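You operate a simulated robot arm through the tools that you are given. There is no shell and no other tool. Be economical: measure what you need, move in short steps, check, and stop when the job is done.

Carry out the task below with a simulated two-armed robot. There is one attempt and no reset: what you move stays moved.

TASK
Take the white coupling from the top of the packing bench and put it on the base film deck top. Put the red brush from the top of the packing bench on the top of the check bench. Shut the spares door. Fetch the silver insert from the open end of the base film deck and set it on the green card. Open the wipes door, take the yellow tray from the middle shelf of the wipes cabinet and leave it on the base film deck top, then shut the door. Put the sample tray on the top of the vice bench away on the front of the sample stand. Any order will do.

Only the result counts: the job must be done as asked and must still hold three seconds after the hand-in. Knocking over, shifting, dropping, spilling or breaking anything else fails it.

THE ROBOT
Two 6-joint arms with fingered hands on one trunk, on a base that drives. Base frame: it is fixed to the floor where the robot stands at the start and does not move with it; the origin is under the middle of the robot, x ahead of it, y to its left, z up; the surface under the hand at the start is at about z = 0.82. Readings come in m, rad, newtons and seconds.
The left shoulder is at the start at [0.02, 0.171, 1.49], the right one opposite. With the tool pointing down near the work surface each hand reaches from about 0.36 to 0.64 m from the robot's upright axis, wherever it stands, measured 20 degrees to its own side. Places, roughly: base film deck top [-3.1, 1.3, 0.8]; front of the sample stand (86x26 cm) [-5.66, 4.44, 0.86]; green card [-2.75, 0, 0.5]; red brush (6x6x8 cm) [0.5, 0.3, 0.9]; sample tray [-2.75, 6.25, 0.75]; silver insert (6x5x2 cm) [-3.5, 1.9, 0.9]; spares door [-2.6, 1.4, 0.4]; top of the check bench [0.7, -1.5, 0.9]; white coupling (2x2x5 cm) [0.7, -0.1, 0.8]; wipes door [-4.4, 1.3, 1]; yellow tray (12x9x3 cm) [-4.2, 1.2, 0.8]. Payload 4.4 kg a hand.
The tool frame of a hand sits at the grasp point between the pads (the TCP): z along the fingers, y along the line on which they close. The tips reach 0.033 m beyond it. The gripper opens to 0.164 m. The gripper's body begins 0.093 m behind the TCP. The gripper is a hand of 5 fingers: y runs from the thumb to the fingers, the wrist lies at [0, 0, -0.257] in the tool frame.
Orientation is told as [roll, pitch, yaw] about the base's x, y, z axes, in that order, counted from this pose: with the fingers straight down and closing along the base's y, the tool's x points along the base's -x, its y along +y and its z along -z.

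THE INTERFACE
- The arms move only by the tool step_arm. It takes "left_rows", "right_rows" or both (then of equal length, played together; a hand with none holds still); each is one flat list of numbers, 6 for each row, row after row: the shift along the base's x, y, z in m, then the turn, a rotation vector about the base's x, y, z in rad. In form: [dx, dy, dz, wx, wy, wz, dx, dy, dz, wx, wy, wz, ...]. A call has 1 to 20 rows; each row is the pose to reach, as a shift and turn from the pose commanded when the call began. Rows are played at 5 a second. More than 0.05 m and 0.15 rad between two rows, and nothing of the call is played. A pose out of reach is approached as far as the arm can. The call stops where the force on the tool passes 40 N (or 10 N more than at its start, if that is more) or the arm is blocked; 0.2 s more then pass. In this call time passes only in rows, and 0.2 s behind the last. It gives the time, the measured TCP pose, the force on the tool (base axes), the opening and the grip force at its end, in the units of the frame above (readings bear some noise), with the torque about the TCP (base axes, N m) and any sound that the robot's microphone picked up.
- Cameras (640 x 400 px; columns grow to the right, rows downward): "scene" is now at [0.0873, -0.0226, 1.6401]; the picture's right is [-0.26, -0.97, 0.00], its down [-0.80, 0.21, -0.57] and it looks along [0.55, -0.14, -0.82] (base axes); focal length 294 px, centre (320, 200). "left" rides on the left gripper at [-0.093, -0.001, -0.124] in its tool frame; the picture's right is [0.01, -1.00, 0.00], its down [0.80, 0.01, -0.60] and it looks along [0.60, 0.01, 0.80] (tool axes); focal length 275 px, centre (320, 200). "right" rides on the right gripper at [0.093, -0.001, -0.124] in its tool frame; the picture's right is [0.01, 1.00, 0.00], its down [-0.80, 0.01, -0.60] and it looks along [-0.60, 0.01, 0.80] (tool axes); focal length 275 px, centre (320, 200). There is no depth. A picture from a camera that has moved, and an enlarged one, comes with that camera's place and axes in the base frame and with its lens. The place of the scene camera against the robot may be out by one fixed shift of up to 0.012 m in any direction.
- snapshot(camera): a new picture of that camera. It takes no simulated time.
- lift_body(by): slides the trunk up (or, below 0, down) by that many m; the arms and the scene camera ride with it, the base frame stays. It gives what a move gives, with no picture.
- drive_base(legs): drives the robot by 1 to 6 legs, each [ahead, left, turn to the left] in m, m and rad, along the robot's own axes; the way and the turn of a leg run together, so that a leg with both is an arc; at most 1.5 m and 3.142 rad a leg. The arms and the cameras ride along, it lands a little off, and it stops where it bumps. It gives what a move gives.
- curl_fingers(fingers, thumb_bend, hand): sets how far each is bent, from 0 (flat) to 1 (curled in); at 0.3 the hand is open as for a grip, at 0.7 the pads meet at the TCP. One left out holds its place. A second passes; each finger stops where it meets its share of the squeeze, and holds until it gets a number again. It is the only way to open and close the hand. It gives what a move gives, with no picture; readings hold the bend of each and the force on the fingers (four entries, about 0 where the hand has none), thumb and palm.
- pan_tilt(pan, tilt): turns the head with the scene camera to pan (to the left, within 1.501 rad either way) and tilt (down, from -0.506 to 1.204), counted from straight ahead of the robot. It gives what a move gives.
- enlarge(camera, box): a new picture of the part [left, top, right, bottom] of that camera's present view, enlarged. It takes no simulated time.
- finish_job(): hands the job in; it is judged then, once.

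Work in short steps. Places have to be worked out from the pictures, the camera data and where the tool is seen: move nearer, look again, correct. Check each grasp and each placing, and mend what went wrong. You have 196 turns and 192 pictures in all, those below and enlarged ones among them. Open the grippers and draw the arms clear of the work before you hand the job in, unless the task says otherwise.

The tools are called after "Request:" as name(argument=value, ...) on one line, values as JSON. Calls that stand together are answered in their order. step_arm: Moves the arms, as the interface text tells. Its arguments: {"type":"object","properties":{"left_rows":{"type":"array","items":{"type":"number"}},"right_rows":{"type":"array","items":{"type":"number"}}},"required":[]} The other tools are called the same way: lift_body (by) slides the trunk up or down; curl_fingers (fingers, thumb_bend, hand) moves the fingers one by one; drive_base (legs) drives the base; pan_tilt (pan, tilt) turns the head that bears the scene camera; snapshot (camera) takes a picture; enlarge (camera, box) takes an enlarged picture of a part of a camera's view; finish_job () hands the job in.

At the start:

```text
clock: 0.0
left_eef_pos: [0.4284, 0.3161, 1.0168]
left_orientation: [0.001, 0.0, 0.0]
left_wrist_force: [0.2, 0.1, 0.4]
left_moment: [0.01, 0.0, 0.01]
left_width: 0.1636
left_gripper_force: 0.1
left_shape: jaw
left_bend: [0.3, 0.3]
left_finger forces: [0.0, 0.0, 0.0, 0.0, 0.0, 0.1]
right_eef_pos: [0.6219, -0.1684, 1.0569]
right_orientation: [0.0, 0.0, 0.0]
right_wrist_force: [1.0, 1.0, 0.7]
right_moment: [-0.01, -0.01, -0.01]
right_width: 0.1639
right_gripper_force: 0.0
right_shape: jaw
right_bend: [0.3, 0.3]
right_finger forces: [0.0, 0.0, 0.0, 0.0, 0.0, 0.1]
trunk travel left (down, up): [-0.742, 0.0]
robot x, y, heading: [0.0005, -0.001, 0.007]
head pan, tilt: [-0.258, 0.969]
```

scene: 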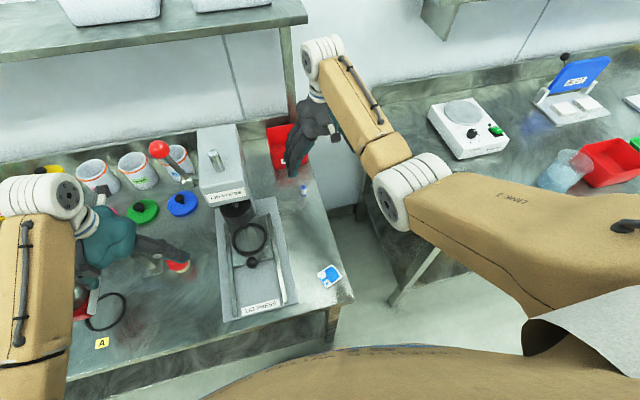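
right: 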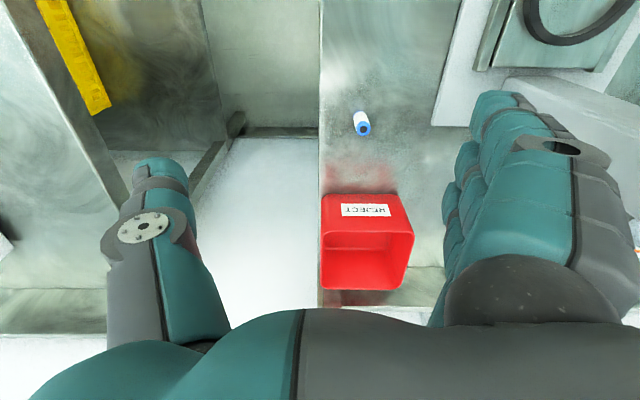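
left: 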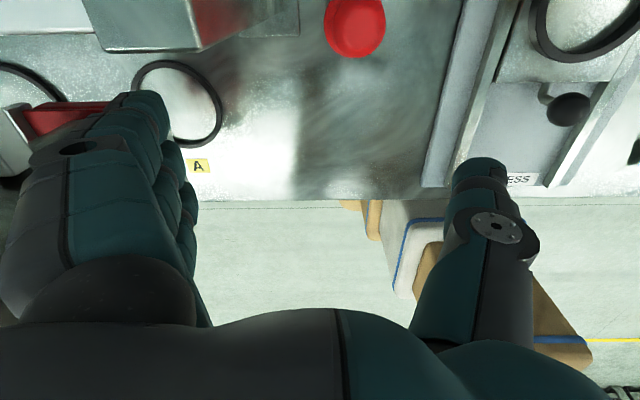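

I'll look closely at the coupling and the brush first.

Request:
enlarge(camera="right", box=[300, 70, 440, 158])

Request:
enlarge(camera="left", box=[80, 0, 560, 300])

Request:
enlarge(camera="scene", box=[60, 120, 380, 320])

```text
4.55 times, centred on (370, 114) of right
camera zoom: at [0.5281, -0.1675, 1.1807], right [-0.01, 1.0, 0.0], down [0.8, 0.01, 0.6], along [0.6, 0.01, -0.8], focal length 1251 px, centre (93, 591)
```

zoom: 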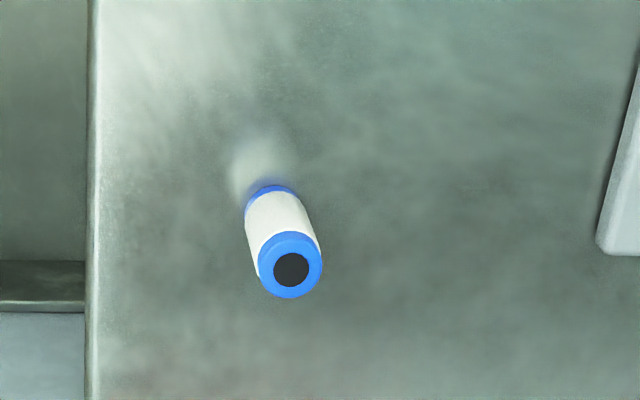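

```text
1.33 times, centred on (320, 150) of left
camera zoom: at [0.5202, 0.3156, 1.1414], right [-0.01, -1.0, 0.0], down [-0.8, 0.01, 0.6], along [-0.6, 0.01, -0.8], focal length 367 px, centre (320, 267)
```

zoom: 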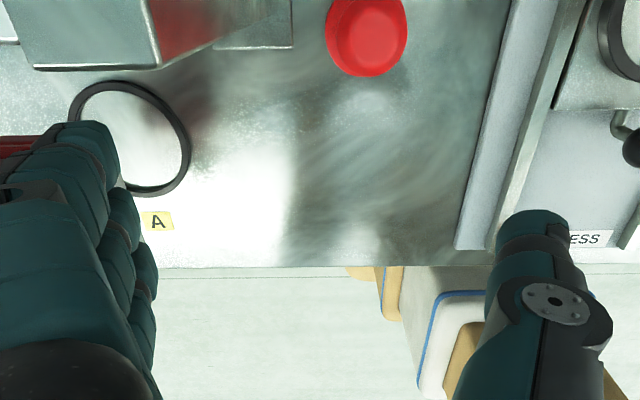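

```text
2.00 times, centred on (220, 220) of scene
camera zoom: at [0.0873, -0.0226, 1.6401], right [-0.26, -0.97, 0.0], down [-0.8, 0.21, -0.57], along [0.55, -0.14, -0.82], focal length 589 px, centre (520, 160)
```

zoom: 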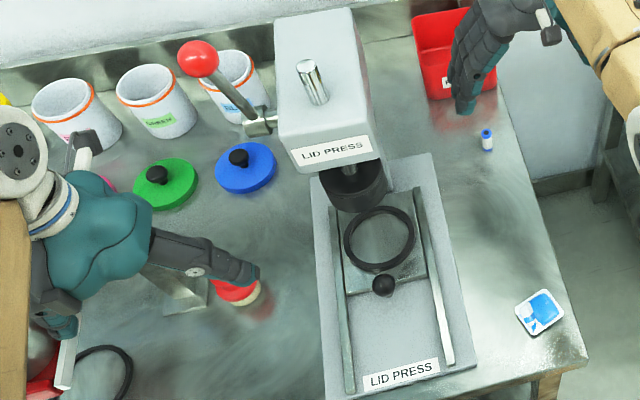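

The coupling stands upright at about [0.656, -0.113]. The press slab is close on its left, so I half-close the right hand first. Then I move above the coupling and raise the left hand a little to see around the brush.

Request:
curl_fingers(hand="right", fingers=0.5, thumb_bend=0.5)

Request:
step_arm(right_rows=[0.017, 0.027, -0.03, 0, 0, 0, 0.034, 0.055, -0.06, 0, 0, 0], left_rows=[-0.04, 0, 0.03, 0, 0, 0, -0.07, 0, 0.06, 0, 0, 0])

Request:
snapshot(camera="right")

Request:
snapshot(camera="left")

Request:
snapshot(camera="scene")

```text
clock: 1.0
left_eef_pos: [0.4276, 0.316, 1.0174]
left_orientation: [-0.001, 0.001, 0.001]
left_wrist_force: [0.2, 0.9, 0.1]
left_moment: [0.01, -0.01, 0.0]
left_width: 0.1637
left_gripper_force: 0.1
left_shape: jaw
left_bend: [0.3, 0.3]
left_finger forces: [0.1, 0.0, 0.0, 0.0, 0.0, 0.0]
right_eef_pos: [0.623, -0.1671, 1.0555]
right_orientation: [0.002, -0.001, 0.001]
right_wrist_force: [0.8, 0.3, 0.5]
right_moment: [-0.03, 0.02, -0.03]
right_width: 0.1009
right_gripper_force: 0.1
right_shape: fingers
right_bend: [0.5, 0.5]
right_finger forces: [0.0, 0.0, 0.0, 0.0, 0.1, 0.0]
trunk travel left (down, up): [-0.742, 0.0]
robot x, y, heading: [-0.0022, 0.0026, -0.002]
head pan, tilt: [-0.258, 0.969]
```

```text
clock: 1.5
left_eef_pos: [0.3855, 0.331, 1.0321]
left_orientation: [-0.03, -0.013, -0.017]
left_wrist_force: [4.8, -6.1, -9.0]
left_moment: [-0.36, 0.55, -0.66]
left_width: 0.1639
left_gripper_force: 0.1
left_shape: jaw
left_bend: [0.3, 0.3]
left_finger forces: [10.6, 0.1, 0.0, 0.0, 0.0, 0.0]
left hand out of reach, approached as far as the arm can: row 1, 2
right_eef_pos: [0.6448, -0.1313, 1.0124]
right_orientation: [0.0, 0.002, -0.001]
right_wrist_force: [-0.7, -0.7, 0.6]
right_moment: [-0.02, 0.02, 0.03]
right_width: 0.1004
right_gripper_force: 0.1
right_shape: fingers
right_bend: [0.5, 0.5]
right_finger forces: [0.0, 0.0, 0.1, 0.0, 0.0, 0.1]
trunk travel left (down, up): [-0.742, 0.0]
robot x, y, heading: [0.0009, 0.0001, -0.003]
head pan, tilt: [-0.258, 0.969]
stopped in row 2 (left hand): the force on the tool passed its limit at 68 N (the readings are from after the stop); the commanded pose is now the measured one
```

```text
185 pictures are left
camera right: at [0.5523, -0.1304, 1.1385], right [-0.01, 1.0, 0.0], down [0.8, 0.01, 0.6], along [0.6, 0.01, -0.8], focal length 275 px, centre (320, 200)
```

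right: 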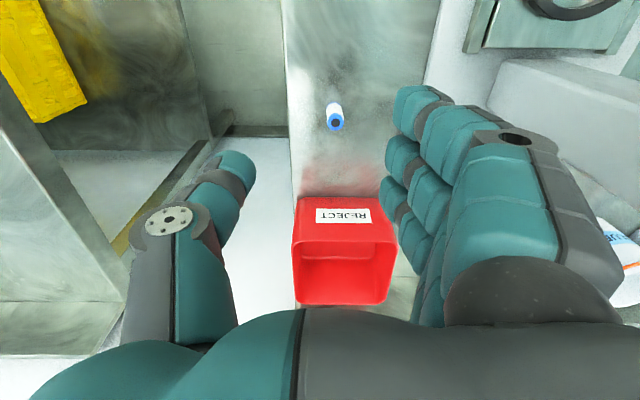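

```text
184 pictures are left
camera left: at [0.4751, 0.3316, 1.1556], right [-0.03, -1.0, 0.03], down [-0.81, 0.04, 0.59], along [-0.59, -0.01, -0.81], focal length 275 px, centre (320, 200)
```

left: 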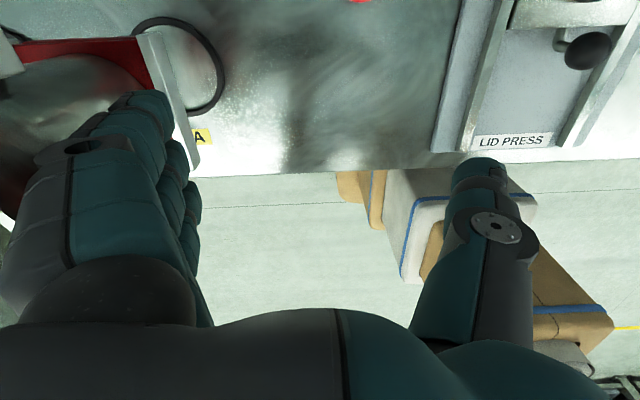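

```text
183 pictures are left
camera scene: at [0.0892, -0.023, 1.6399], right [-0.26, -0.97, 0.0], down [-0.8, 0.21, -0.57], along [0.55, -0.15, -0.82], focal length 294 px, centre (320, 200)
```

scene: 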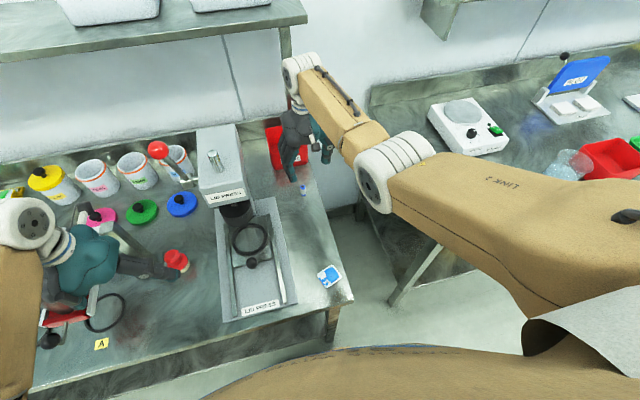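

The left hand touched something by the red object, so I back it off forward and check whether anything shifted.

Request:
step_arm(left_rows=[0.04, -0.015, -0.01, 0.03, 0.013, 0.017])

Request:
enlarge(camera="scene", box=[0, 160, 320, 360])

Request:
snapshot(camera="left")

```text
clock: 1.9
left_eef_pos: [0.4253, 0.3161, 1.0203]
left_orientation: [0.006, 0.004, 0.001]
left_wrist_force: [1.5, 0.1, -0.2]
left_moment: [0.02, 0.11, 0.01]
left_width: 0.1638
left_gripper_force: 0.0
left_shape: jaw
left_bend: [0.3, 0.3]
left_finger forces: [0.0, 0.0, 0.1, 0.0, 0.1, 0.0]
right_eef_pos: [0.6487, -0.1315, 1.0127]
right_orientation: [0.0, 0.003, 0.0]
right_wrist_force: [0.3, -0.6, -0.6]
right_moment: [0.02, 0.08, -0.04]
right_width: 0.1001
right_gripper_force: 0.0
right_shape: fingers
right_bend: [0.5, 0.5]
right_finger forces: [0.0, 0.0, 0.0, 0.0, 0.0, 0.0]
trunk travel left (down, up): [-0.742, 0.0]
robot x, y, heading: [-0.0037, 0.0019, 0.004]
head pan, tilt: [-0.258, 0.969]
```

```text
2.00 times, centred on (160, 260) of scene
camera zoom: at [0.0916, -0.0239, 1.6399], right [-0.26, -0.97, 0.0], down [-0.8, 0.21, -0.56], along [0.55, -0.14, -0.83], focal length 589 px, centre (640, 80)
```

zoom: 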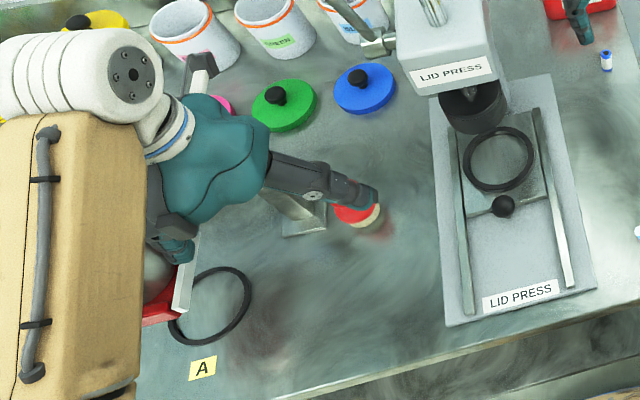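

```text
181 pictures are left
camera left: at [0.5176, 0.3148, 1.144], right [-0.01, -1.0, 0.0], down [-0.8, 0.01, 0.6], along [-0.6, 0.01, -0.8], focal length 275 px, centre (320, 200)
```

left: 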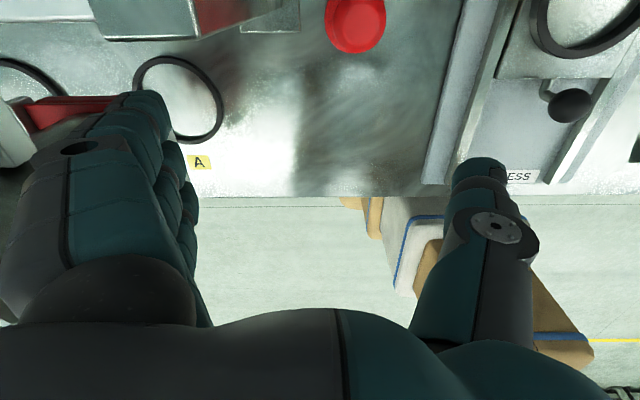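

Nothing seems displaced: the left picture matches the first one. Next I take the right hand over the coupling and part of the way down.

Request:
step_arm(right_rows=[0.009, 0.018, -0.03, 0, 0, 0, 0.009, 0.018, -0.07, 0, 0, 0, 0.009, 0.018, -0.1, 0, 0, 0])

Request:
snapshot(camera="right")

Request:
enlarge(camera="scene", box=[220, 100, 380, 200])

```text
clock: 2.7
left_eef_pos: [0.4226, 0.3159, 1.0214]
left_orientation: [0.004, -0.002, -0.002]
left_wrist_force: [0.5, -0.1, 0.6]
left_moment: [-0.03, 0.04, 0.01]
left_width: 0.1641
left_gripper_force: 0.1
left_shape: jaw
left_bend: [0.3, 0.3]
left_finger forces: [0.0, 0.1, 0.1, 0.1, 0.1, 0.1]
right_eef_pos: [0.6341, -0.1239, 0.9289]
right_orientation: [0.0, -0.002, 0.001]
right_wrist_force: [0.2, 0.3, 0.0]
right_moment: [-0.04, 0.04, -0.03]
right_width: 0.1001
right_gripper_force: 0.0
right_shape: fingers
right_bend: [0.5, 0.5]
right_finger forces: [0.0, 0.1, 0.2, 0.0, 0.0, 0.0]
right hand out of reach, approached as far as the arm can: row 2, 3
trunk travel left (down, up): [-0.742, 0.0]
robot x, y, heading: [-0.001, 0.0002, -0.002]
head pan, tilt: [-0.258, 0.969]
```

```text
180 pictures are left
camera right: at [0.5403, -0.1243, 1.0528], right [-0.01, 1.0, 0.0], down [0.8, 0.01, 0.6], along [0.6, 0.01, -0.8], focal length 275 px, centre (320, 200)
```

right: 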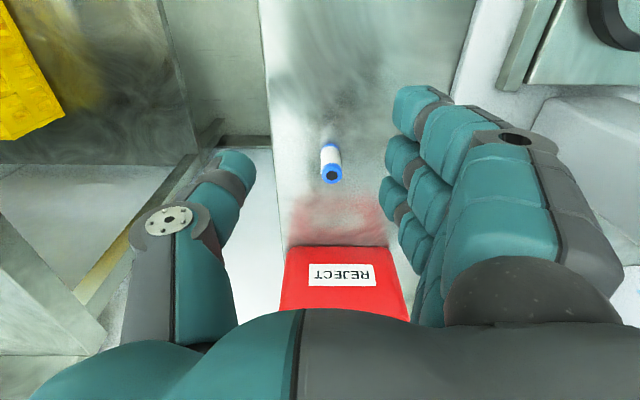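

```text
4.00 times, centred on (300, 150) of scene
camera zoom: at [0.0868, -0.0227, 1.6402], right [-0.26, -0.97, 0.0], down [-0.8, 0.21, -0.57], along [0.55, -0.15, -0.82], focal length 1178 px, centre (400, 400)
```

zoom: 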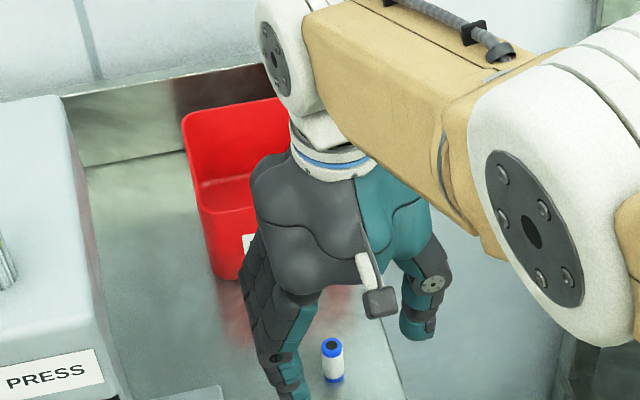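

The right hand ran out of reach, so I raise both hands and then lower the trunk for more horizontal reach.

Request:
step_arm(right_rows=[0, 0, 0.05, 0, 0, 0, 0, 0, 0.1, 0, 0, 0, 0, 0, 0.15, 0, 0, 0], left_rows=[0.02, -0.01, 0.05, 0, 0, 0, 0.03, -0.02, 0.1, 0, 0, 0, 0.03, -0.02, 0.14, 0, 0, 0])

Request:
lift_body(by=-0.16)

Request:
snapshot(camera="right")

Request:
snapshot(camera="left")

```text
refused: row 1 steps farther than a row can; nothing moved
```

```text
clock: 3.7
left_eef_pos: [0.4229, 0.3167, 0.9453]
left_orientation: [0.002, -0.002, -0.002]
left_wrist_force: [-0.7, 0.0, -1.0]
left_moment: [0.01, 0.05, -0.03]
left_width: 0.164
left_gripper_force: 0.1
left_shape: jaw
left_bend: [0.3, 0.3]
left_finger forces: [0.1, 0.0, 0.1, 0.1, 0.0, 0.0]
right_eef_pos: [0.6375, -0.1227, 0.8596]
right_orientation: [0.002, -0.002, 0.005]
right_wrist_force: [-6.1, -0.5, 17.1]
right_moment: [0.88, 0.89, 0.4]
right_width: 0.0996
right_gripper_force: 8.5
right_shape: fingers
right_bend: [0.5, 0.5]
right_finger forces: [11.7, 4.1, 1.2, 0.0, 0.0, 0.0]
trunk travel left (down, up): [-0.666, 0.076]
robot x, y, heading: [-0.0012, -0.0021, -0.005]
head pan, tilt: [-0.258, 0.969]
stopped: the force on the tool passed its limit at 68 N (the readings are from after the stop); the commanded pose is now the measured one
```

```text
178 pictures are left
camera right: at [0.5435, -0.1237, 0.9846], right [-0.02, 1.0, 0.0], down [0.8, 0.01, 0.6], along [0.6, 0.01, -0.8], focal length 275 px, centre (320, 200)
```

right: 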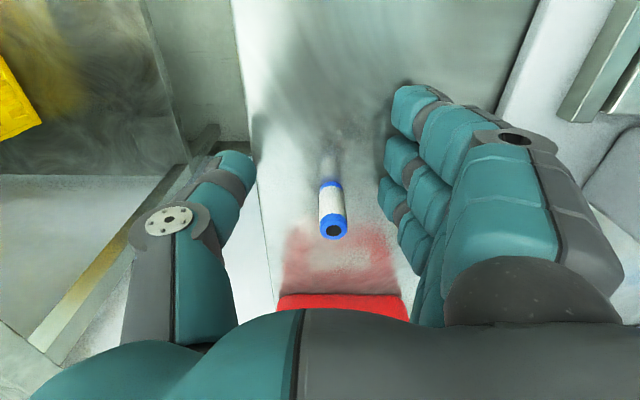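

```text
177 pictures are left
camera left: at [0.5142, 0.3153, 1.0696], right [-0.01, -1.0, 0.0], down [-0.8, 0.01, 0.6], along [-0.6, 0.01, -0.8], focal length 275 px, centre (320, 200)
```

left: 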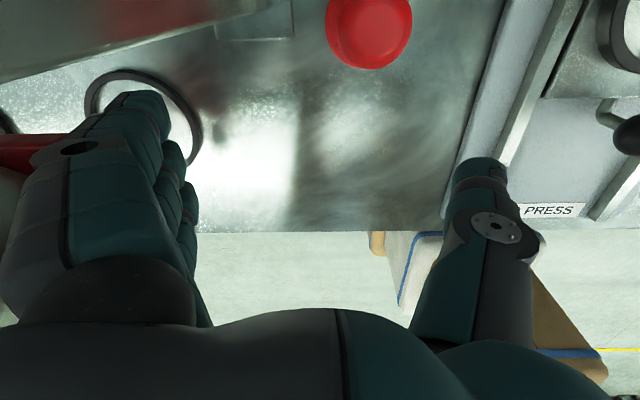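

The right fingertips just touched the bench and the coupling still stands. I raise that hand slightly and centre it on the coupling.

Request:
step_arm(right_rows=[0, 0, 0.015, 0, 0, 0, 0.016, 0.008, 0.015, 0, 0, 0])

Request:
snapshot(camera="right")

```text
clock: 4.3
left_eef_pos: [0.4251, 0.3161, 0.9451]
left_orientation: [0.002, -0.001, -0.002]
left_wrist_force: [1.3, -0.3, 0.1]
left_moment: [0.01, 0.04, -0.01]
left_width: 0.1639
left_gripper_force: 0.0
left_shape: jaw
left_bend: [0.3, 0.3]
left_finger forces: [0.1, 0.0, 0.0, 0.1, 0.0, 0.0]
right_eef_pos: [0.6452, -0.1186, 0.8733]
right_orientation: [0.003, -0.001, 0.002]
right_wrist_force: [0.1, -0.1, -0.5]
right_moment: [-0.01, 0.0, 0.01]
right_width: 0.1001
right_gripper_force: 0.1
right_shape: fingers
right_bend: [0.5, 0.5]
right_finger forces: [0.0, 0.0, 0.0, 0.0, 0.0, 0.1]
right hand out of reach, approached as far as the arm can: row 2
trunk travel left (down, up): [-0.666, 0.076]
robot x, y, heading: [-0.0027, 0.0003, -0.006]
head pan, tilt: [-0.258, 0.969]
```

```text
176 pictures are left
camera right: at [0.5516, -0.119, 0.9977], right [-0.01, 1.0, 0.0], down [0.8, 0.01, 0.6], along [0.6, 0.01, -0.8], focal length 275 px, centre (320, 200)
```

right: 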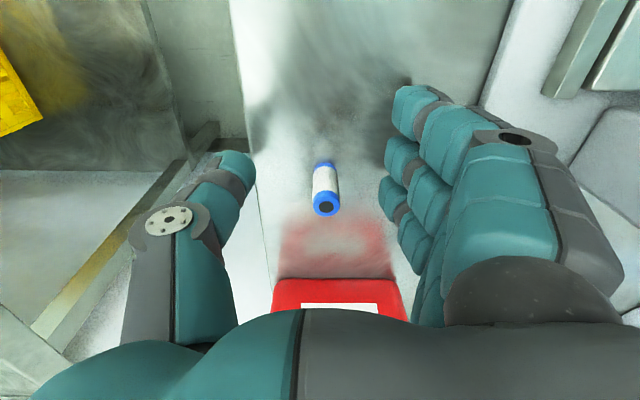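

I'm about 1 cm short in x, so I creep the base forward a little.

Request:
drive_base(legs=[[0.012, 0.004, 0]])

Request:
snapshot(camera="right")

```text
clock: 5.1
left_eef_pos: [0.4346, 0.32, 0.945]
left_orientation: [0.002, 0.0, 0.0]
left_wrist_force: [0.0, -0.8, -0.2]
left_moment: [-0.02, 0.03, -0.04]
left_width: 0.1642
left_gripper_force: 0.1
left_shape: jaw
left_bend: [0.3, 0.3]
left_finger forces: [0.0, 0.1, 0.1, 0.0, 0.0, 0.0]
right_eef_pos: [0.6568, -0.1151, 0.8738]
right_orientation: [0.0, -0.003, 0.004]
right_wrist_force: [-0.4, -0.4, -0.3]
right_moment: [-0.03, 0.01, 0.0]
right_width: 0.1
right_gripper_force: 0.0
right_shape: fingers
right_bend: [0.5, 0.5]
right_finger forces: [0.1, 0.0, 0.1, 0.0, 0.1, 0.0]
trunk travel left (down, up): [-0.666, 0.076]
robot x, y, heading: [0.0098, 0.0024, -0.003]
head pan, tilt: [-0.258, 0.969]
```

```text
175 pictures are left
camera right: at [0.5631, -0.1153, 0.9982], right [-0.01, 1.0, 0.0], down [0.8, 0.01, 0.6], along [0.6, 0.01, -0.8], focal length 275 px, centre (320, 200)
```

right: 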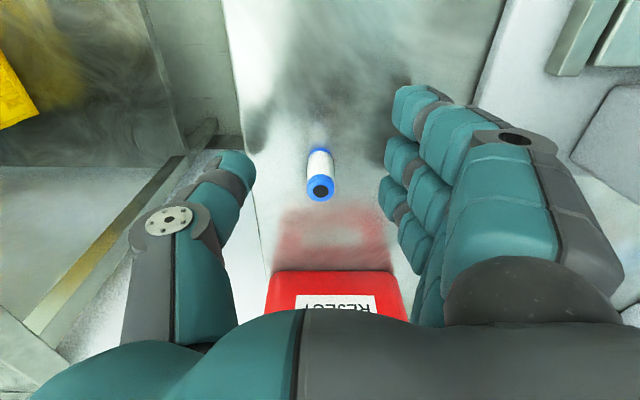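

Centred over the coupling; I lower a bit and close the right hand.

Request:
step_arm(right_rows=[0, 0.001, -0.008, 0, 0, 0])

Request:
curl_fingers(hand="right", fingers=0.75, thumb_bend=0.75)

Request:
snapshot(camera="right")

```text
clock: 5.5
left_eef_pos: [0.4348, 0.3212, 0.9462]
left_orientation: [0.002, 0.002, -0.002]
left_wrist_force: [-0.4, 0.4, 0.1]
left_moment: [-0.01, -0.04, 0.0]
left_width: 0.1638
left_gripper_force: 0.2
left_shape: jaw
left_bend: [0.3, 0.3]
left_finger forces: [0.1, 0.0, 0.0, 0.1, 0.0, 0.1]
right_eef_pos: [0.6534, -0.1173, 0.8704]
right_orientation: [0.001, -0.005, 0.001]
right_wrist_force: [-0.7, -0.8, -0.1]
right_moment: [0.0, -0.02, -0.02]
right_width: 0.0999
right_gripper_force: 0.1
right_shape: fingers
right_bend: [0.5, 0.5]
right_finger forces: [0.0, 0.0, 0.0, 0.0, 0.0, 0.0]
right hand out of reach, approached as far as the arm can: row 1
trunk travel left (down, up): [-0.666, 0.076]
robot x, y, heading: [0.0112, 0.0056, -0.001]
head pan, tilt: [-0.258, 0.969]
```

```text
clock: 6.5
left_eef_pos: [0.4362, 0.3199, 0.9448]
left_orientation: [0.002, 0.0, -0.002]
left_wrist_force: [-0.3, -0.5, -0.4]
left_moment: [-0.02, -0.03, -0.05]
left_width: 0.1643
left_gripper_force: 0.1
left_shape: jaw
left_bend: [0.3, 0.3]
left_finger forces: [0.1, 0.0, 0.0, 0.0, 0.0, 0.0]
right_eef_pos: [0.6539, -0.1174, 0.8692]
right_orientation: [0.001, -0.002, 0.003]
right_wrist_force: [0.3, 0.4, -0.5]
right_moment: [-0.01, 0.03, -0.04]
right_width: 0.0391
right_gripper_force: 26.0
right_shape: fingers
right_bend: [0.73, 0.69]
right_finger forces: [0.0, 0.1, 26.1, 0.0, 26.0, 0.0]
trunk travel left (down, up): [-0.666, 0.076]
robot x, y, heading: [0.0118, 0.0027, -0.004]
head pan, tilt: [-0.258, 0.969]
```

```text
174 pictures are left
camera right: at [0.5595, -0.1172, 0.9931], right [-0.01, 1.0, 0.0], down [0.8, 0.01, 0.6], along [0.6, 0.01, -0.8], focal length 275 px, centre (320, 200)
```

right: 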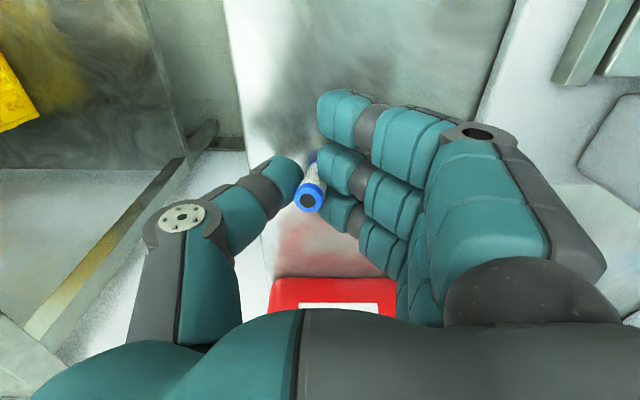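

The coupling is gripped at 26 N. I lift it clear.

Request:
step_arm(right_rows=[-0.005, 0, 0.03, 0, 0, 0, -0.02, 0, 0.07, 0, 0, 0, -0.03, 0, 0.11, 0, 0, 0, -0.03, 0, 0.15, 0, 0, 0, -0.03, 0, 0.19, 0, 0, 0])

Request:
snapshot(camera="right")

Request:
snapshot(camera="scene")

```text
clock: 7.7
left_eef_pos: [0.4343, 0.3216, 0.946]
left_orientation: [0.001, -0.001, -0.002]
left_wrist_force: [-0.2, -0.6, 0.2]
left_moment: [-0.06, 0.0, 0.0]
left_width: 0.1638
left_gripper_force: 0.1
left_shape: jaw
left_bend: [0.3, 0.3]
left_finger forces: [0.0, 0.0, 0.0, 0.1, 0.1, 0.0]
right_eef_pos: [0.7053, -0.0987, 1.036]
right_orientation: [0.001, 0.005, 0.002]
right_wrist_force: [-0.1, 0.6, -1.2]
right_moment: [-0.01, -0.03, -0.03]
right_width: 0.0392
right_gripper_force: 25.9
right_shape: fingers
right_bend: [0.73, 0.69]
right_finger forces: [0.0, 0.1, 26.1, 0.0, 26.0, 0.0]
right hand out of reach, approached as far as the arm can: row 1, 2, 3, 4, 5
trunk travel left (down, up): [-0.666, 0.076]
robot x, y, heading: [0.0099, 0.0034, -0.005]
head pan, tilt: [-0.258, 0.969]
```

```text
173 pictures are left
camera right: at [0.6121, -0.0984, 1.1605], right [-0.01, 1.0, 0.0], down [0.8, 0.01, 0.6], along [0.6, 0.01, -0.8], focal length 275 px, centre (320, 200)
```

right: 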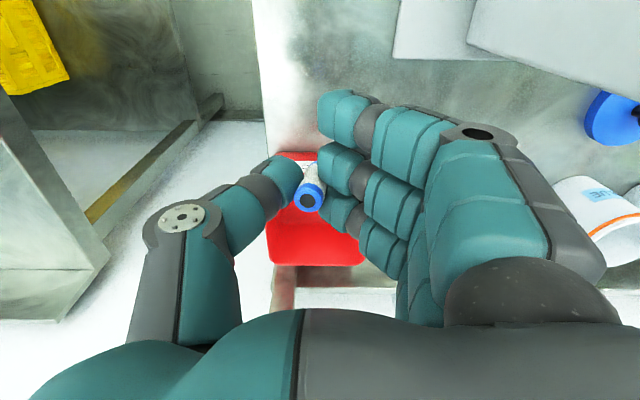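

```text
172 pictures are left
camera scene: at [0.0992, -0.0183, 1.5646], right [-0.26, -0.97, 0.0], down [-0.8, 0.21, -0.57], along [0.55, -0.15, -0.82], focal length 294 px, centre (320, 200)
```

scene: 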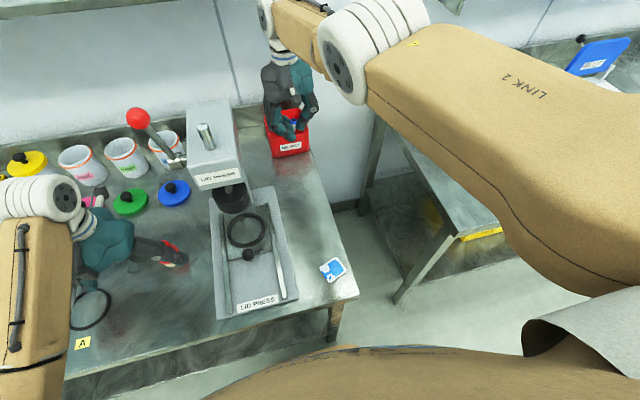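

The coupling is held and clear. I bring the right hand back to a comfortable carrying place, staying high.

Request:
step_arm(right_rows=[-0.02, -0.03, 0.02, 0, 0, 0, -0.045, -0.06, 0.02, 0, 0, 0, -0.08, -0.09, 0.02, 0, 0, 0, -0.11, -0.11, 0.02, 0, 0, 0])

```text
clock: 8.7
left_eef_pos: [0.4345, 0.3213, 0.9451]
left_orientation: [0.002, -0.001, -0.002]
left_wrist_force: [-1.1, 0.6, -0.6]
left_moment: [-0.02, 0.0, 0.0]
left_width: 0.1639
left_gripper_force: 0.0
left_shape: jaw
left_bend: [0.3, 0.3]
left_finger forces: [0.1, 0.0, 0.1, 0.1, 0.0, 0.0]
right_eef_pos: [0.718, -0.1862, 1.0377]
right_orientation: [0.003, -0.002, 0.004]
right_wrist_force: [0.6, 0.5, 0.7]
right_moment: [-0.08, -0.01, -0.01]
right_width: 0.0391
right_gripper_force: 25.5
right_shape: fingers
right_bend: [0.73, 0.69]
right_finger forces: [0.0, 0.0, 25.7, 0.0, 25.6, 0.0]
right hand out of reach, approached as far as the arm can: row 1, 2, 3, 4
trunk travel left (down, up): [-0.666, 0.076]
robot x, y, heading: [0.012, 0.0044, -0.004]
head pan, tilt: [-0.258, 0.969]
```

The arm seems stuck near full stretch. I try retracting straight toward the shoulder in small rows.

Request:
step_arm(right_rows=[-0.01, 0, 0.0, 0, 0, 0, -0.03, 0, 0.0, 0, 0, 0, -0.06, 0, 0, 0, 0, 0, -0.09, 0, 0, 0, 0, 0, -0.12, 0, 0, 0, 0, 0])

```text
clock: 9.9
left_eef_pos: [0.435, 0.3207, 0.9466]
left_orientation: [0.003, -0.002, -0.001]
left_wrist_force: [0.6, 0.3, 0.9]
left_moment: [-0.01, 0.01, -0.02]
left_width: 0.164
left_gripper_force: 0.0
left_shape: jaw
left_bend: [0.3, 0.3]
left_finger forces: [0.1, 0.0, 0.0, 0.1, 0.0, 0.1]
right_eef_pos: [0.7155, -0.1828, 1.0181]
right_orientation: [0.003, 0.0, 0.004]
right_wrist_force: [-0.1, 0.5, -0.6]
right_moment: [0.02, -0.03, 0.0]
right_width: 0.0393
right_gripper_force: 25.7
right_shape: fingers
right_bend: [0.73, 0.69]
right_finger forces: [0.0, 0.0, 25.7, 0.0, 25.6, 0.0]
right hand out of reach, approached as far as the arm can: row 1, 2, 3, 4, 5
trunk travel left (down, up): [-0.666, 0.076]
robot x, y, heading: [0.0116, 0.0024, -0.002]
head pan, tilt: [-0.258, 0.969]
```

Retraction isn't working, so I try tilting the hand slightly to get off the singular stretch.

Request:
step_arm(right_rows=[-0.02, 0, 0, 0, -0.12, 0, -0.04, 0, 0, 0, -0.24, 0, -0.06, 0, 0, 0, -0.36, 0])

Request:
pan_tilt(pan=-0.3, tilt=0.5)

Request:
snapshot(camera="scene")

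```text
clock: 10.7
left_eef_pos: [0.4342, 0.3205, 0.9443]
left_orientation: [0.004, 0.0, -0.003]
left_wrist_force: [0.1, 0.1, -0.5]
left_moment: [-0.02, 0.0, 0.02]
left_width: 0.164
left_gripper_force: 0.0
left_shape: jaw
left_bend: [0.3, 0.3]
left_finger forces: [0.0, 0.1, 0.1, 0.0, 0.1, 0.0]
right_eef_pos: [0.7891, -0.1689, 0.9796]
right_orientation: [0.003, -0.361, 0.004]
right_wrist_force: [0.7, 0.7, -0.7]
right_moment: [0.0, 0.03, 0.0]
right_width: 0.0391
right_gripper_force: 25.1
right_shape: fingers
right_bend: [0.73, 0.69]
right_finger forces: [0.0, 0.0, 25.8, 0.1, 25.6, 0.1]
right hand out of reach, approached as far as the arm can: row 1, 2, 3
trunk travel left (down, up): [-0.666, 0.076]
robot x, y, heading: [0.014, 0.0056, 0.001]
head pan, tilt: [-0.258, 0.969]
```

```text
clock: 11.6
left_eef_pos: [0.4344, 0.3196, 0.9453]
left_orientation: [0.001, 0.002, -0.001]
left_wrist_force: [-0.8, -0.5, -0.2]
left_moment: [-0.01, -0.01, -0.01]
left_width: 0.1641
left_gripper_force: 0.1
left_shape: jaw
left_bend: [0.3, 0.3]
left_finger forces: [0.0, 0.1, 0.0, 0.0, 0.1, 0.1]
right_eef_pos: [0.7886, -0.1682, 0.9795]
right_orientation: [0.002, -0.359, 0.003]
right_wrist_force: [0.1, -0.2, 0.0]
right_moment: [0.02, -0.02, -0.02]
right_width: 0.039
right_gripper_force: 25.5
right_shape: fingers
right_bend: [0.73, 0.69]
right_finger forces: [0.1, 0.0, 25.8, 0.0, 25.6, 0.1]
trunk travel left (down, up): [-0.666, 0.076]
robot x, y, heading: [0.0144, 0.0063, -0.004]
head pan, tilt: [-0.3, 0.499]
```

```text
171 pictures are left
camera scene: at [0.1177, -0.0275, 1.6033], right [-0.3, -0.95, 0.0], down [-0.46, 0.14, -0.88], along [0.84, -0.26, -0.48], focal length 294 px, centre (320, 200)
```

scene: 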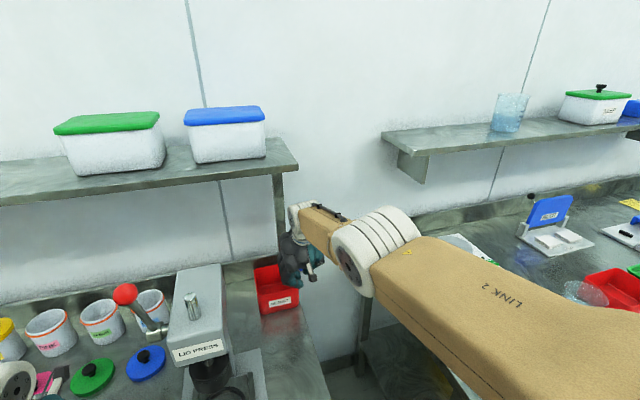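

The wrist sits on a constant ~0.70 m sphere, so the elbow is straight and the solver is stuck. I swing the hand sideways away from the bin, then move it down and back together so the elbow flexes.

Request:
step_arm(right_rows=[0, -0.03, 0.03, 0, 0, 0, 0, -0.06, 0.03, 0, 0, 0, 0, -0.1, 0.03, 0, 0.1, 0, 0, -0.14, 0.03, 0, 0.2, 0, -0.02, -0.18, 0.01, 0, 0.3, 0])

Request:
snapshot(camera="right")

```text
clock: 12.8
left_eef_pos: [0.4344, 0.3189, 0.9465]
left_orientation: [0.003, -0.001, 0.001]
left_wrist_force: [0.2, -0.6, 0.1]
left_moment: [0.05, -0.02, 0.0]
left_width: 0.164
left_gripper_force: 0.0
left_shape: jaw
left_bend: [0.3, 0.3]
left_finger forces: [0.1, 0.0, 0.1, 0.1, 0.0, 0.1]
right_eef_pos: [0.7202, -0.3454, 1.0006]
right_orientation: [0.003, -0.062, 0.004]
right_wrist_force: [-0.1, -1.0, 1.2]
right_moment: [0.03, 0.02, -0.02]
right_width: 0.0392
right_gripper_force: 25.5
right_shape: fingers
right_bend: [0.73, 0.69]
right_finger forces: [0.0, 0.0, 25.7, 0.0, 25.6, 0.0]
right hand out of reach, approached as far as the arm can: row 1, 2, 3, 4, 5
trunk travel left (down, up): [-0.666, 0.076]
robot x, y, heading: [0.017, 0.0028, -0.0]
head pan, tilt: [-0.3, 0.499]
```

```text
170 pictures are left
camera right: at [0.6193, -0.346, 1.1191], right [-0.02, 1.0, 0.0], down [0.76, 0.01, 0.65], along [0.65, 0.01, -0.76], focal length 275 px, centre (320, 200)
```

right: 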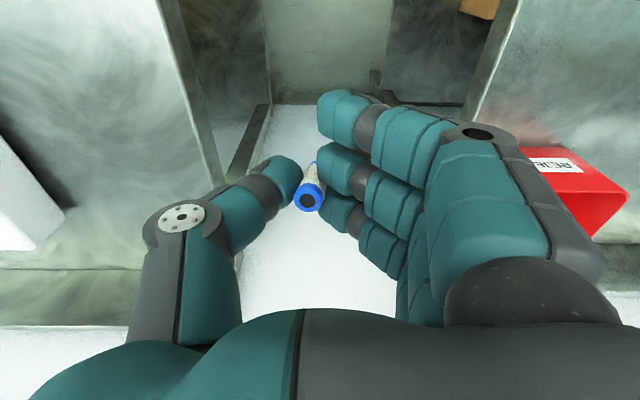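

Clear of the bin and over the gap between the benches; now down and back.

Request:
step_arm(right_rows=[0, 0, -0.04, 0, 0, 0, -0.03, 0, -0.08, 0, 0, 0, -0.06, 0, -0.12, 0, 0, 0, -0.1, 0, -0.14, 0, 0, 0, -0.14, 0, -0.14, 0, 0, 0])

```text
clock: 14.0
left_eef_pos: [0.4341, 0.32, 0.9445]
left_orientation: [0.002, -0.001, 0.0]
left_wrist_force: [0.0, 0.2, 0.3]
left_moment: [-0.01, -0.02, 0.0]
left_width: 0.1639
left_gripper_force: 0.2
left_shape: jaw
left_bend: [0.3, 0.3]
left_finger forces: [0.0, 0.0, 0.0, 0.0, 0.0, 0.0]
right_eef_pos: [0.6422, -0.3553, 0.825]
right_orientation: [0.003, -0.061, 0.003]
right_wrist_force: [0.1, 0.0, 0.5]
right_moment: [-0.01, 0.04, 0.02]
right_width: 0.039
right_gripper_force: 25.7
right_shape: fingers
right_bend: [0.73, 0.69]
right_finger forces: [0.0, 0.1, 25.7, 0.1, 25.6, 0.1]
right hand out of reach, approached as far as the arm can: row 1, 3, 4, 5
trunk travel left (down, up): [-0.666, 0.076]
robot x, y, heading: [0.0115, 0.0058, -0.001]
head pan, tilt: [-0.3, 0.499]
```

Commands may have been piling up behind the body while the arm hung stuck. I test by commanding forward and up again in small rows.

Request:
step_arm(right_rows=[0.0, 0, 0.05, 0, 0, 0, 0.04, 0, 0.08, 0, 0, 0, 0.08, 0, 0.08, 0, 0, 0])

```text
clock: 14.8
left_eef_pos: [0.4355, 0.3201, 0.9464]
left_orientation: [0.004, 0.001, -0.002]
left_wrist_force: [0.2, 0.1, -1.1]
left_moment: [0.03, 0.01, -0.01]
left_width: 0.164
left_gripper_force: 0.0
left_shape: jaw
left_bend: [0.3, 0.3]
left_finger forces: [0.0, 0.0, 0.0, 0.1, 0.1, 0.0]
right_eef_pos: [0.6883, -0.356, 0.9116]
right_orientation: [0.003, -0.063, 0.004]
right_wrist_force: [-0.3, -0.6, -0.5]
right_moment: [0.0, 0.01, -0.02]
right_width: 0.039
right_gripper_force: 26.2
right_shape: fingers
right_bend: [0.73, 0.69]
right_finger forces: [0.1, 0.0, 25.8, 0.1, 25.7, 0.0]
right hand out of reach, approached as far as the arm can: row 1, 3
trunk travel left (down, up): [-0.666, 0.076]
robot x, y, heading: [0.0143, 0.0073, -0.005]
head pan, tilt: [-0.3, 0.499]
```

The elbow bends sideways (elbow out), so a leftward motion should flex it. I go up and sweep left while retracting.

Request:
step_arm(right_rows=[0.0, 0, 0.05, 0, 0, 0, 0.0, 0.0, 0.1, 0, 0, 0, -0.02, 0.04, 0.12, 0, 0, 0, -0.04, 0.08, 0.12, 0, 0, 0, -0.06, 0.12, 0.12, 0, 0, 0, -0.08, 0.16, 0.12, 0, 0, 0, -0.1, 0.2, 0.12, 0, 0, 0])

```text
clock: 16.4
left_eef_pos: [0.4351, 0.3224, 0.945]
left_orientation: [0.001, -0.001, -0.003]
left_wrist_force: [-0.1, 0.5, -0.7]
left_moment: [-0.06, 0.01, 0.0]
left_width: 0.1639
left_gripper_force: 0.1
left_shape: jaw
left_bend: [0.3, 0.3]
left_finger forces: [0.0, 0.0, 0.1, 0.1, 0.1, 0.1]
right_eef_pos: [0.7197, -0.1348, 1.0024]
right_orientation: [-0.002, -0.057, 0.001]
right_wrist_force: [-0.7, 0.3, 0.8]
right_moment: [-0.05, 0.01, 0.0]
right_width: 0.0389
right_gripper_force: 25.1
right_shape: fingers
right_bend: [0.73, 0.69]
right_finger forces: [0.0, 0.0, 25.6, 0.0, 25.5, 0.2]
right hand out of reach, approached as far as the arm can: row 1, 2, 3, 4, 5, 6, 7
trunk travel left (down, up): [-0.666, 0.076]
robot x, y, heading: [0.0138, 0.008, -0.0]
head pan, tilt: [-0.3, 0.499]
```

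Still stuck; I look at the arm's actual posture.

Request:
pan_tilt(pan=-0.6, tilt=0.7)

Request:
snapshot(camera="scene")

```text
clock: 17.2
left_eef_pos: [0.4343, 0.3199, 0.9466]
left_orientation: [0.002, 0.0, 0.0]
left_wrist_force: [0.4, -0.1, 0.4]
left_moment: [0.02, 0.0, 0.0]
left_width: 0.164
left_gripper_force: 0.1
left_shape: jaw
left_bend: [0.3, 0.3]
left_finger forces: [0.0, 0.0, 0.0, 0.0, 0.0, 0.0]
right_eef_pos: [0.7198, -0.1379, 1.0012]
right_orientation: [0.003, -0.056, 0.003]
right_wrist_force: [-0.2, 0.6, -0.7]
right_moment: [0.0, 0.03, 0.04]
right_width: 0.0392
right_gripper_force: 25.2
right_shape: fingers
right_bend: [0.73, 0.69]
right_finger forces: [0.0, 0.1, 25.6, 0.0, 25.6, 0.0]
trunk travel left (down, up): [-0.666, 0.076]
robot x, y, heading: [0.0122, 0.004, 0.002]
head pan, tilt: [-0.6, 0.7]
```

```text
169 pictures are left
camera scene: at [0.1008, -0.0486, 1.5858], right [-0.57, -0.82, 0.0], down [-0.53, 0.36, -0.77], along [0.63, -0.43, -0.64], focal length 294 px, centre (320, 200)
```

scene: 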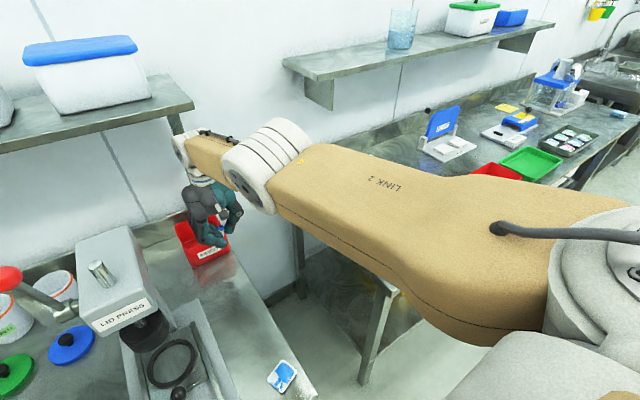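

I suspect the elbow has slipped just past straight to its limit. Over the gap between benches, clear of the shelf, I push outward first, then sweep up and finally retract.

Request:
step_arm(right_rows=[0.03, -0.04, 0.02, 0, 0, 0, 0.04, -0.08, 0.02, 0, 0, 0, 0.05, -0.12, 0.02, 0, 0, 0, 0.06, -0.16, 0.02, 0, 0, 0, 0.08, -0.18, 0.02, 0, 0, 0, 0.1, -0.18, 0.04, 0, 0, 0, 0.09, -0.18, 0.08, 0, 0, 0, 0.07, -0.18, 0.12, 0, 0, 0, 0.03, -0.18, 0.14, 0, 0, 0, -0.01, -0.18, 0.16, 0, 0, 0, -0.05, -0.18, 0.17, 0, 0, 0, -0.08, -0.18, 0.17, 0, 0, 0])

```text
refused: row 1 steps farther than a row can; nothing moved
```

The first row was a touch too long, so I shorten it.

Request:
step_arm(right_rows=[0.02, -0.04, 0.01, 0, 0, 0, 0.03, -0.08, 0.02, 0, 0, 0, 0.04, -0.12, 0.02, 0, 0, 0, 0.05, -0.16, 0.02, 0, 0, 0, 0.08, -0.18, 0.02, 0, 0, 0, 0.1, -0.18, 0.04, 0, 0, 0, 0.09, -0.18, 0.08, 0, 0, 0, 0.07, -0.18, 0.12, 0, 0, 0, 0.03, -0.18, 0.14, 0, 0, 0, -0.01, -0.18, 0.16, 0, 0, 0, -0.05, -0.18, 0.17, 0, 0, 0, -0.08, -0.18, 0.17, 0, 0, 0])

```text
clock: 19.8
left_eef_pos: [0.436, 0.3178, 0.9466]
left_orientation: [0.005, -0.001, -0.001]
left_wrist_force: [-0.1, 0.0, 0.8]
left_moment: [0.07, -0.01, 0.01]
left_width: 0.1641
left_gripper_force: 0.0
left_shape: jaw
left_bend: [0.3, 0.3]
left_finger forces: [0.0, 0.1, 0.0, 0.0, 0.0, 0.1]
right_eef_pos: [0.6702, -0.3255, 1.1465]
right_orientation: [0.006, -0.062, 0.003]
right_wrist_force: [0.6, -0.5, 0.5]
right_moment: [0.08, 0.04, 0.0]
right_width: 0.0388
right_gripper_force: 25.0
right_shape: fingers
right_bend: [0.73, 0.69]
right_finger forces: [0.0, 0.1, 25.1, 0.0, 25.2, 0.0]
right hand out of reach, approached as far as the arm can: row 1, 2, 3, 4, 5, 6, 7, 8, 9, 11, 12
trunk travel left (down, up): [-0.666, 0.076]
robot x, y, heading: [0.0134, 0.0061, -0.003]
head pan, tilt: [-0.6, 0.7]
```

The arm has come inside the sphere (0.64 m). I try retracting with a descent.

Request:
step_arm(right_rows=[-0.02, 0, -0.02, 0, 0, 0, -0.05, 0, -0.05, 0, 0, 0, -0.08, 0, -0.08, 0, 0, 0])

```text
clock: 20.6
left_eef_pos: [0.4337, 0.3202, 0.9463]
left_orientation: [0.003, 0.001, 0.001]
left_wrist_force: [-0.1, 0.0, -0.4]
left_moment: [0.0, -0.04, -0.01]
left_width: 0.1639
left_gripper_force: 0.1
left_shape: jaw
left_bend: [0.3, 0.3]
left_finger forces: [0.0, 0.1, 0.1, 0.0, 0.0, 0.1]
right_eef_pos: [0.5962, -0.3261, 1.0615]
right_orientation: [0.005, -0.067, 0.004]
right_wrist_force: [0.2, 0.3, -0.2]
right_moment: [0.0, -0.02, -0.02]
right_width: 0.0389
right_gripper_force: 25.0
right_shape: fingers
right_bend: [0.73, 0.69]
right_finger forces: [0.1, 0.1, 25.0, 0.1, 25.2, 0.0]
right hand out of reach, approached as far as the arm can: row 1, 2, 3
trunk travel left (down, up): [-0.666, 0.076]
robot x, y, heading: [0.0141, 0.0064, 0.002]
head pan, tilt: [-0.6, 0.7]
```

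Freed. I bring it a bit further in and level the tilt.

Request:
step_arm(right_rows=[-0.03, 0.02, 0, 0, 0.03, 0, -0.06, 0.05, 0, 0, 0.06, 0, -0.09, 0.07, 0.01, 0, 0.062, 0])

Request:
snapshot(camera="right")

Request:
pan_tilt(pan=0.35, tilt=0.8)

Request:
snapshot(camera="scene")

```text
clock: 21.4
left_eef_pos: [0.4341, 0.32, 0.9458]
left_orientation: [0.005, -0.001, -0.001]
left_wrist_force: [0.6, -0.4, -0.7]
left_moment: [0.02, -0.01, 0.01]
left_width: 0.1639
left_gripper_force: 0.0
left_shape: jaw
left_bend: [0.3, 0.3]
left_finger forces: [0.0, 0.0, 0.1, 0.0, 0.0, 0.0]
right_eef_pos: [0.5672, -0.2903, 1.007]
right_orientation: [0.003, -0.004, 0.0]
right_wrist_force: [-0.2, 0.0, 0.0]
right_moment: [0.0, 0.01, 0.0]
right_width: 0.0393
right_gripper_force: 24.9
right_shape: fingers
right_bend: [0.73, 0.69]
right_finger forces: [0.0, 0.0, 25.1, 0.0, 25.2, 0.0]
right hand out of reach, approached as far as the arm can: row 1, 2, 3
trunk travel left (down, up): [-0.666, 0.076]
robot x, y, heading: [0.0067, 0.0041, -0.002]
head pan, tilt: [-0.6, 0.7]
```

```text
168 pictures are left
camera right: at [0.4721, -0.2907, 1.13], right [-0.01, 1.0, 0.0], down [0.8, 0.01, 0.6], along [0.6, 0.01, -0.8], focal length 275 px, centre (320, 200)
```

right: 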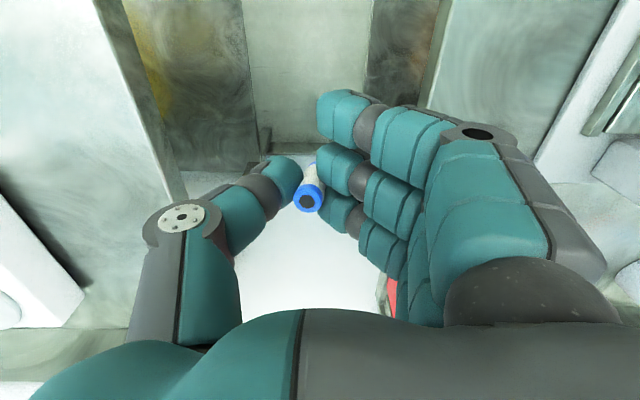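

```text
clock: 22.6
left_eef_pos: [0.4339, 0.32, 0.9455]
left_orientation: [0.0, 0.0, -0.002]
left_wrist_force: [-0.4, 0.0, 0.1]
left_moment: [0.01, -0.04, -0.01]
left_width: 0.1639
left_gripper_force: 0.0
left_shape: jaw
left_bend: [0.3, 0.3]
left_finger forces: [0.0, 0.0, 0.1, 0.0, 0.0, 0.0]
right_eef_pos: [0.5651, -0.289, 1.0055]
right_orientation: [0.004, -0.004, 0.003]
right_wrist_force: [-0.1, -0.2, -0.5]
right_moment: [0.04, -0.04, -0.01]
right_width: 0.0392
right_gripper_force: 25.4
right_shape: fingers
right_bend: [0.73, 0.69]
right_finger forces: [0.0, 0.0, 25.1, 0.0, 25.1, 0.0]
trunk travel left (down, up): [-0.666, 0.076]
robot x, y, heading: [0.0131, 0.0067, -0.003]
head pan, tilt: [0.351, 0.799]
```

```text
167 pictures are left
camera scene: at [0.1064, 0.027, 1.5775], right [0.34, -0.94, 0.0], down [-0.67, -0.24, -0.7], along [0.66, 0.24, -0.72], focal length 294 px, centre (320, 200)
```

scene: 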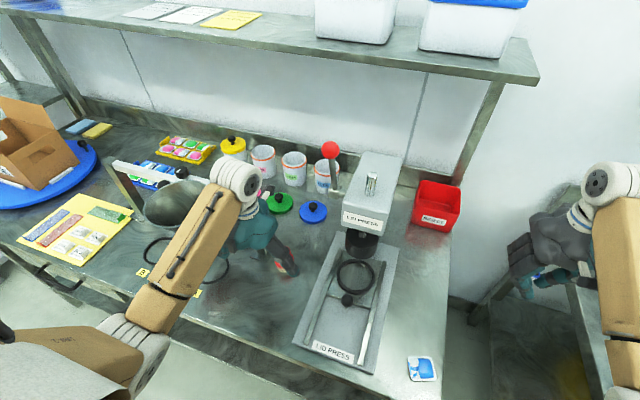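

Both arms are free now. I look closer at the brush area.

Request:
enlarge(camera="scene", box=[110, 140, 350, 290])

```text
2.67 times, centred on (230, 215) of scene
camera zoom: at [0.1064, 0.027, 1.5775], right [0.34, -0.94, 0.0], down [-0.67, -0.24, -0.7], along [0.66, 0.24, -0.72], focal length 785 px, centre (560, 160)
```

zoom: 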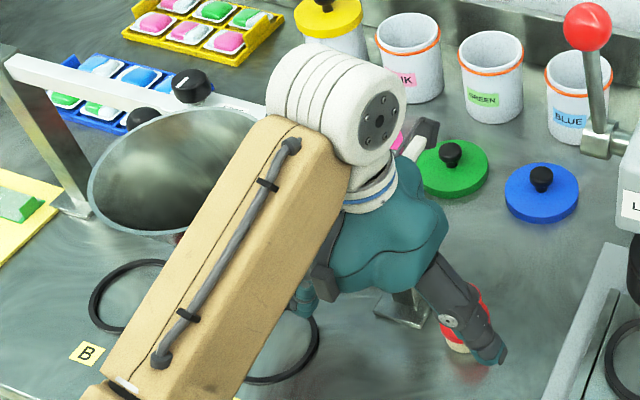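

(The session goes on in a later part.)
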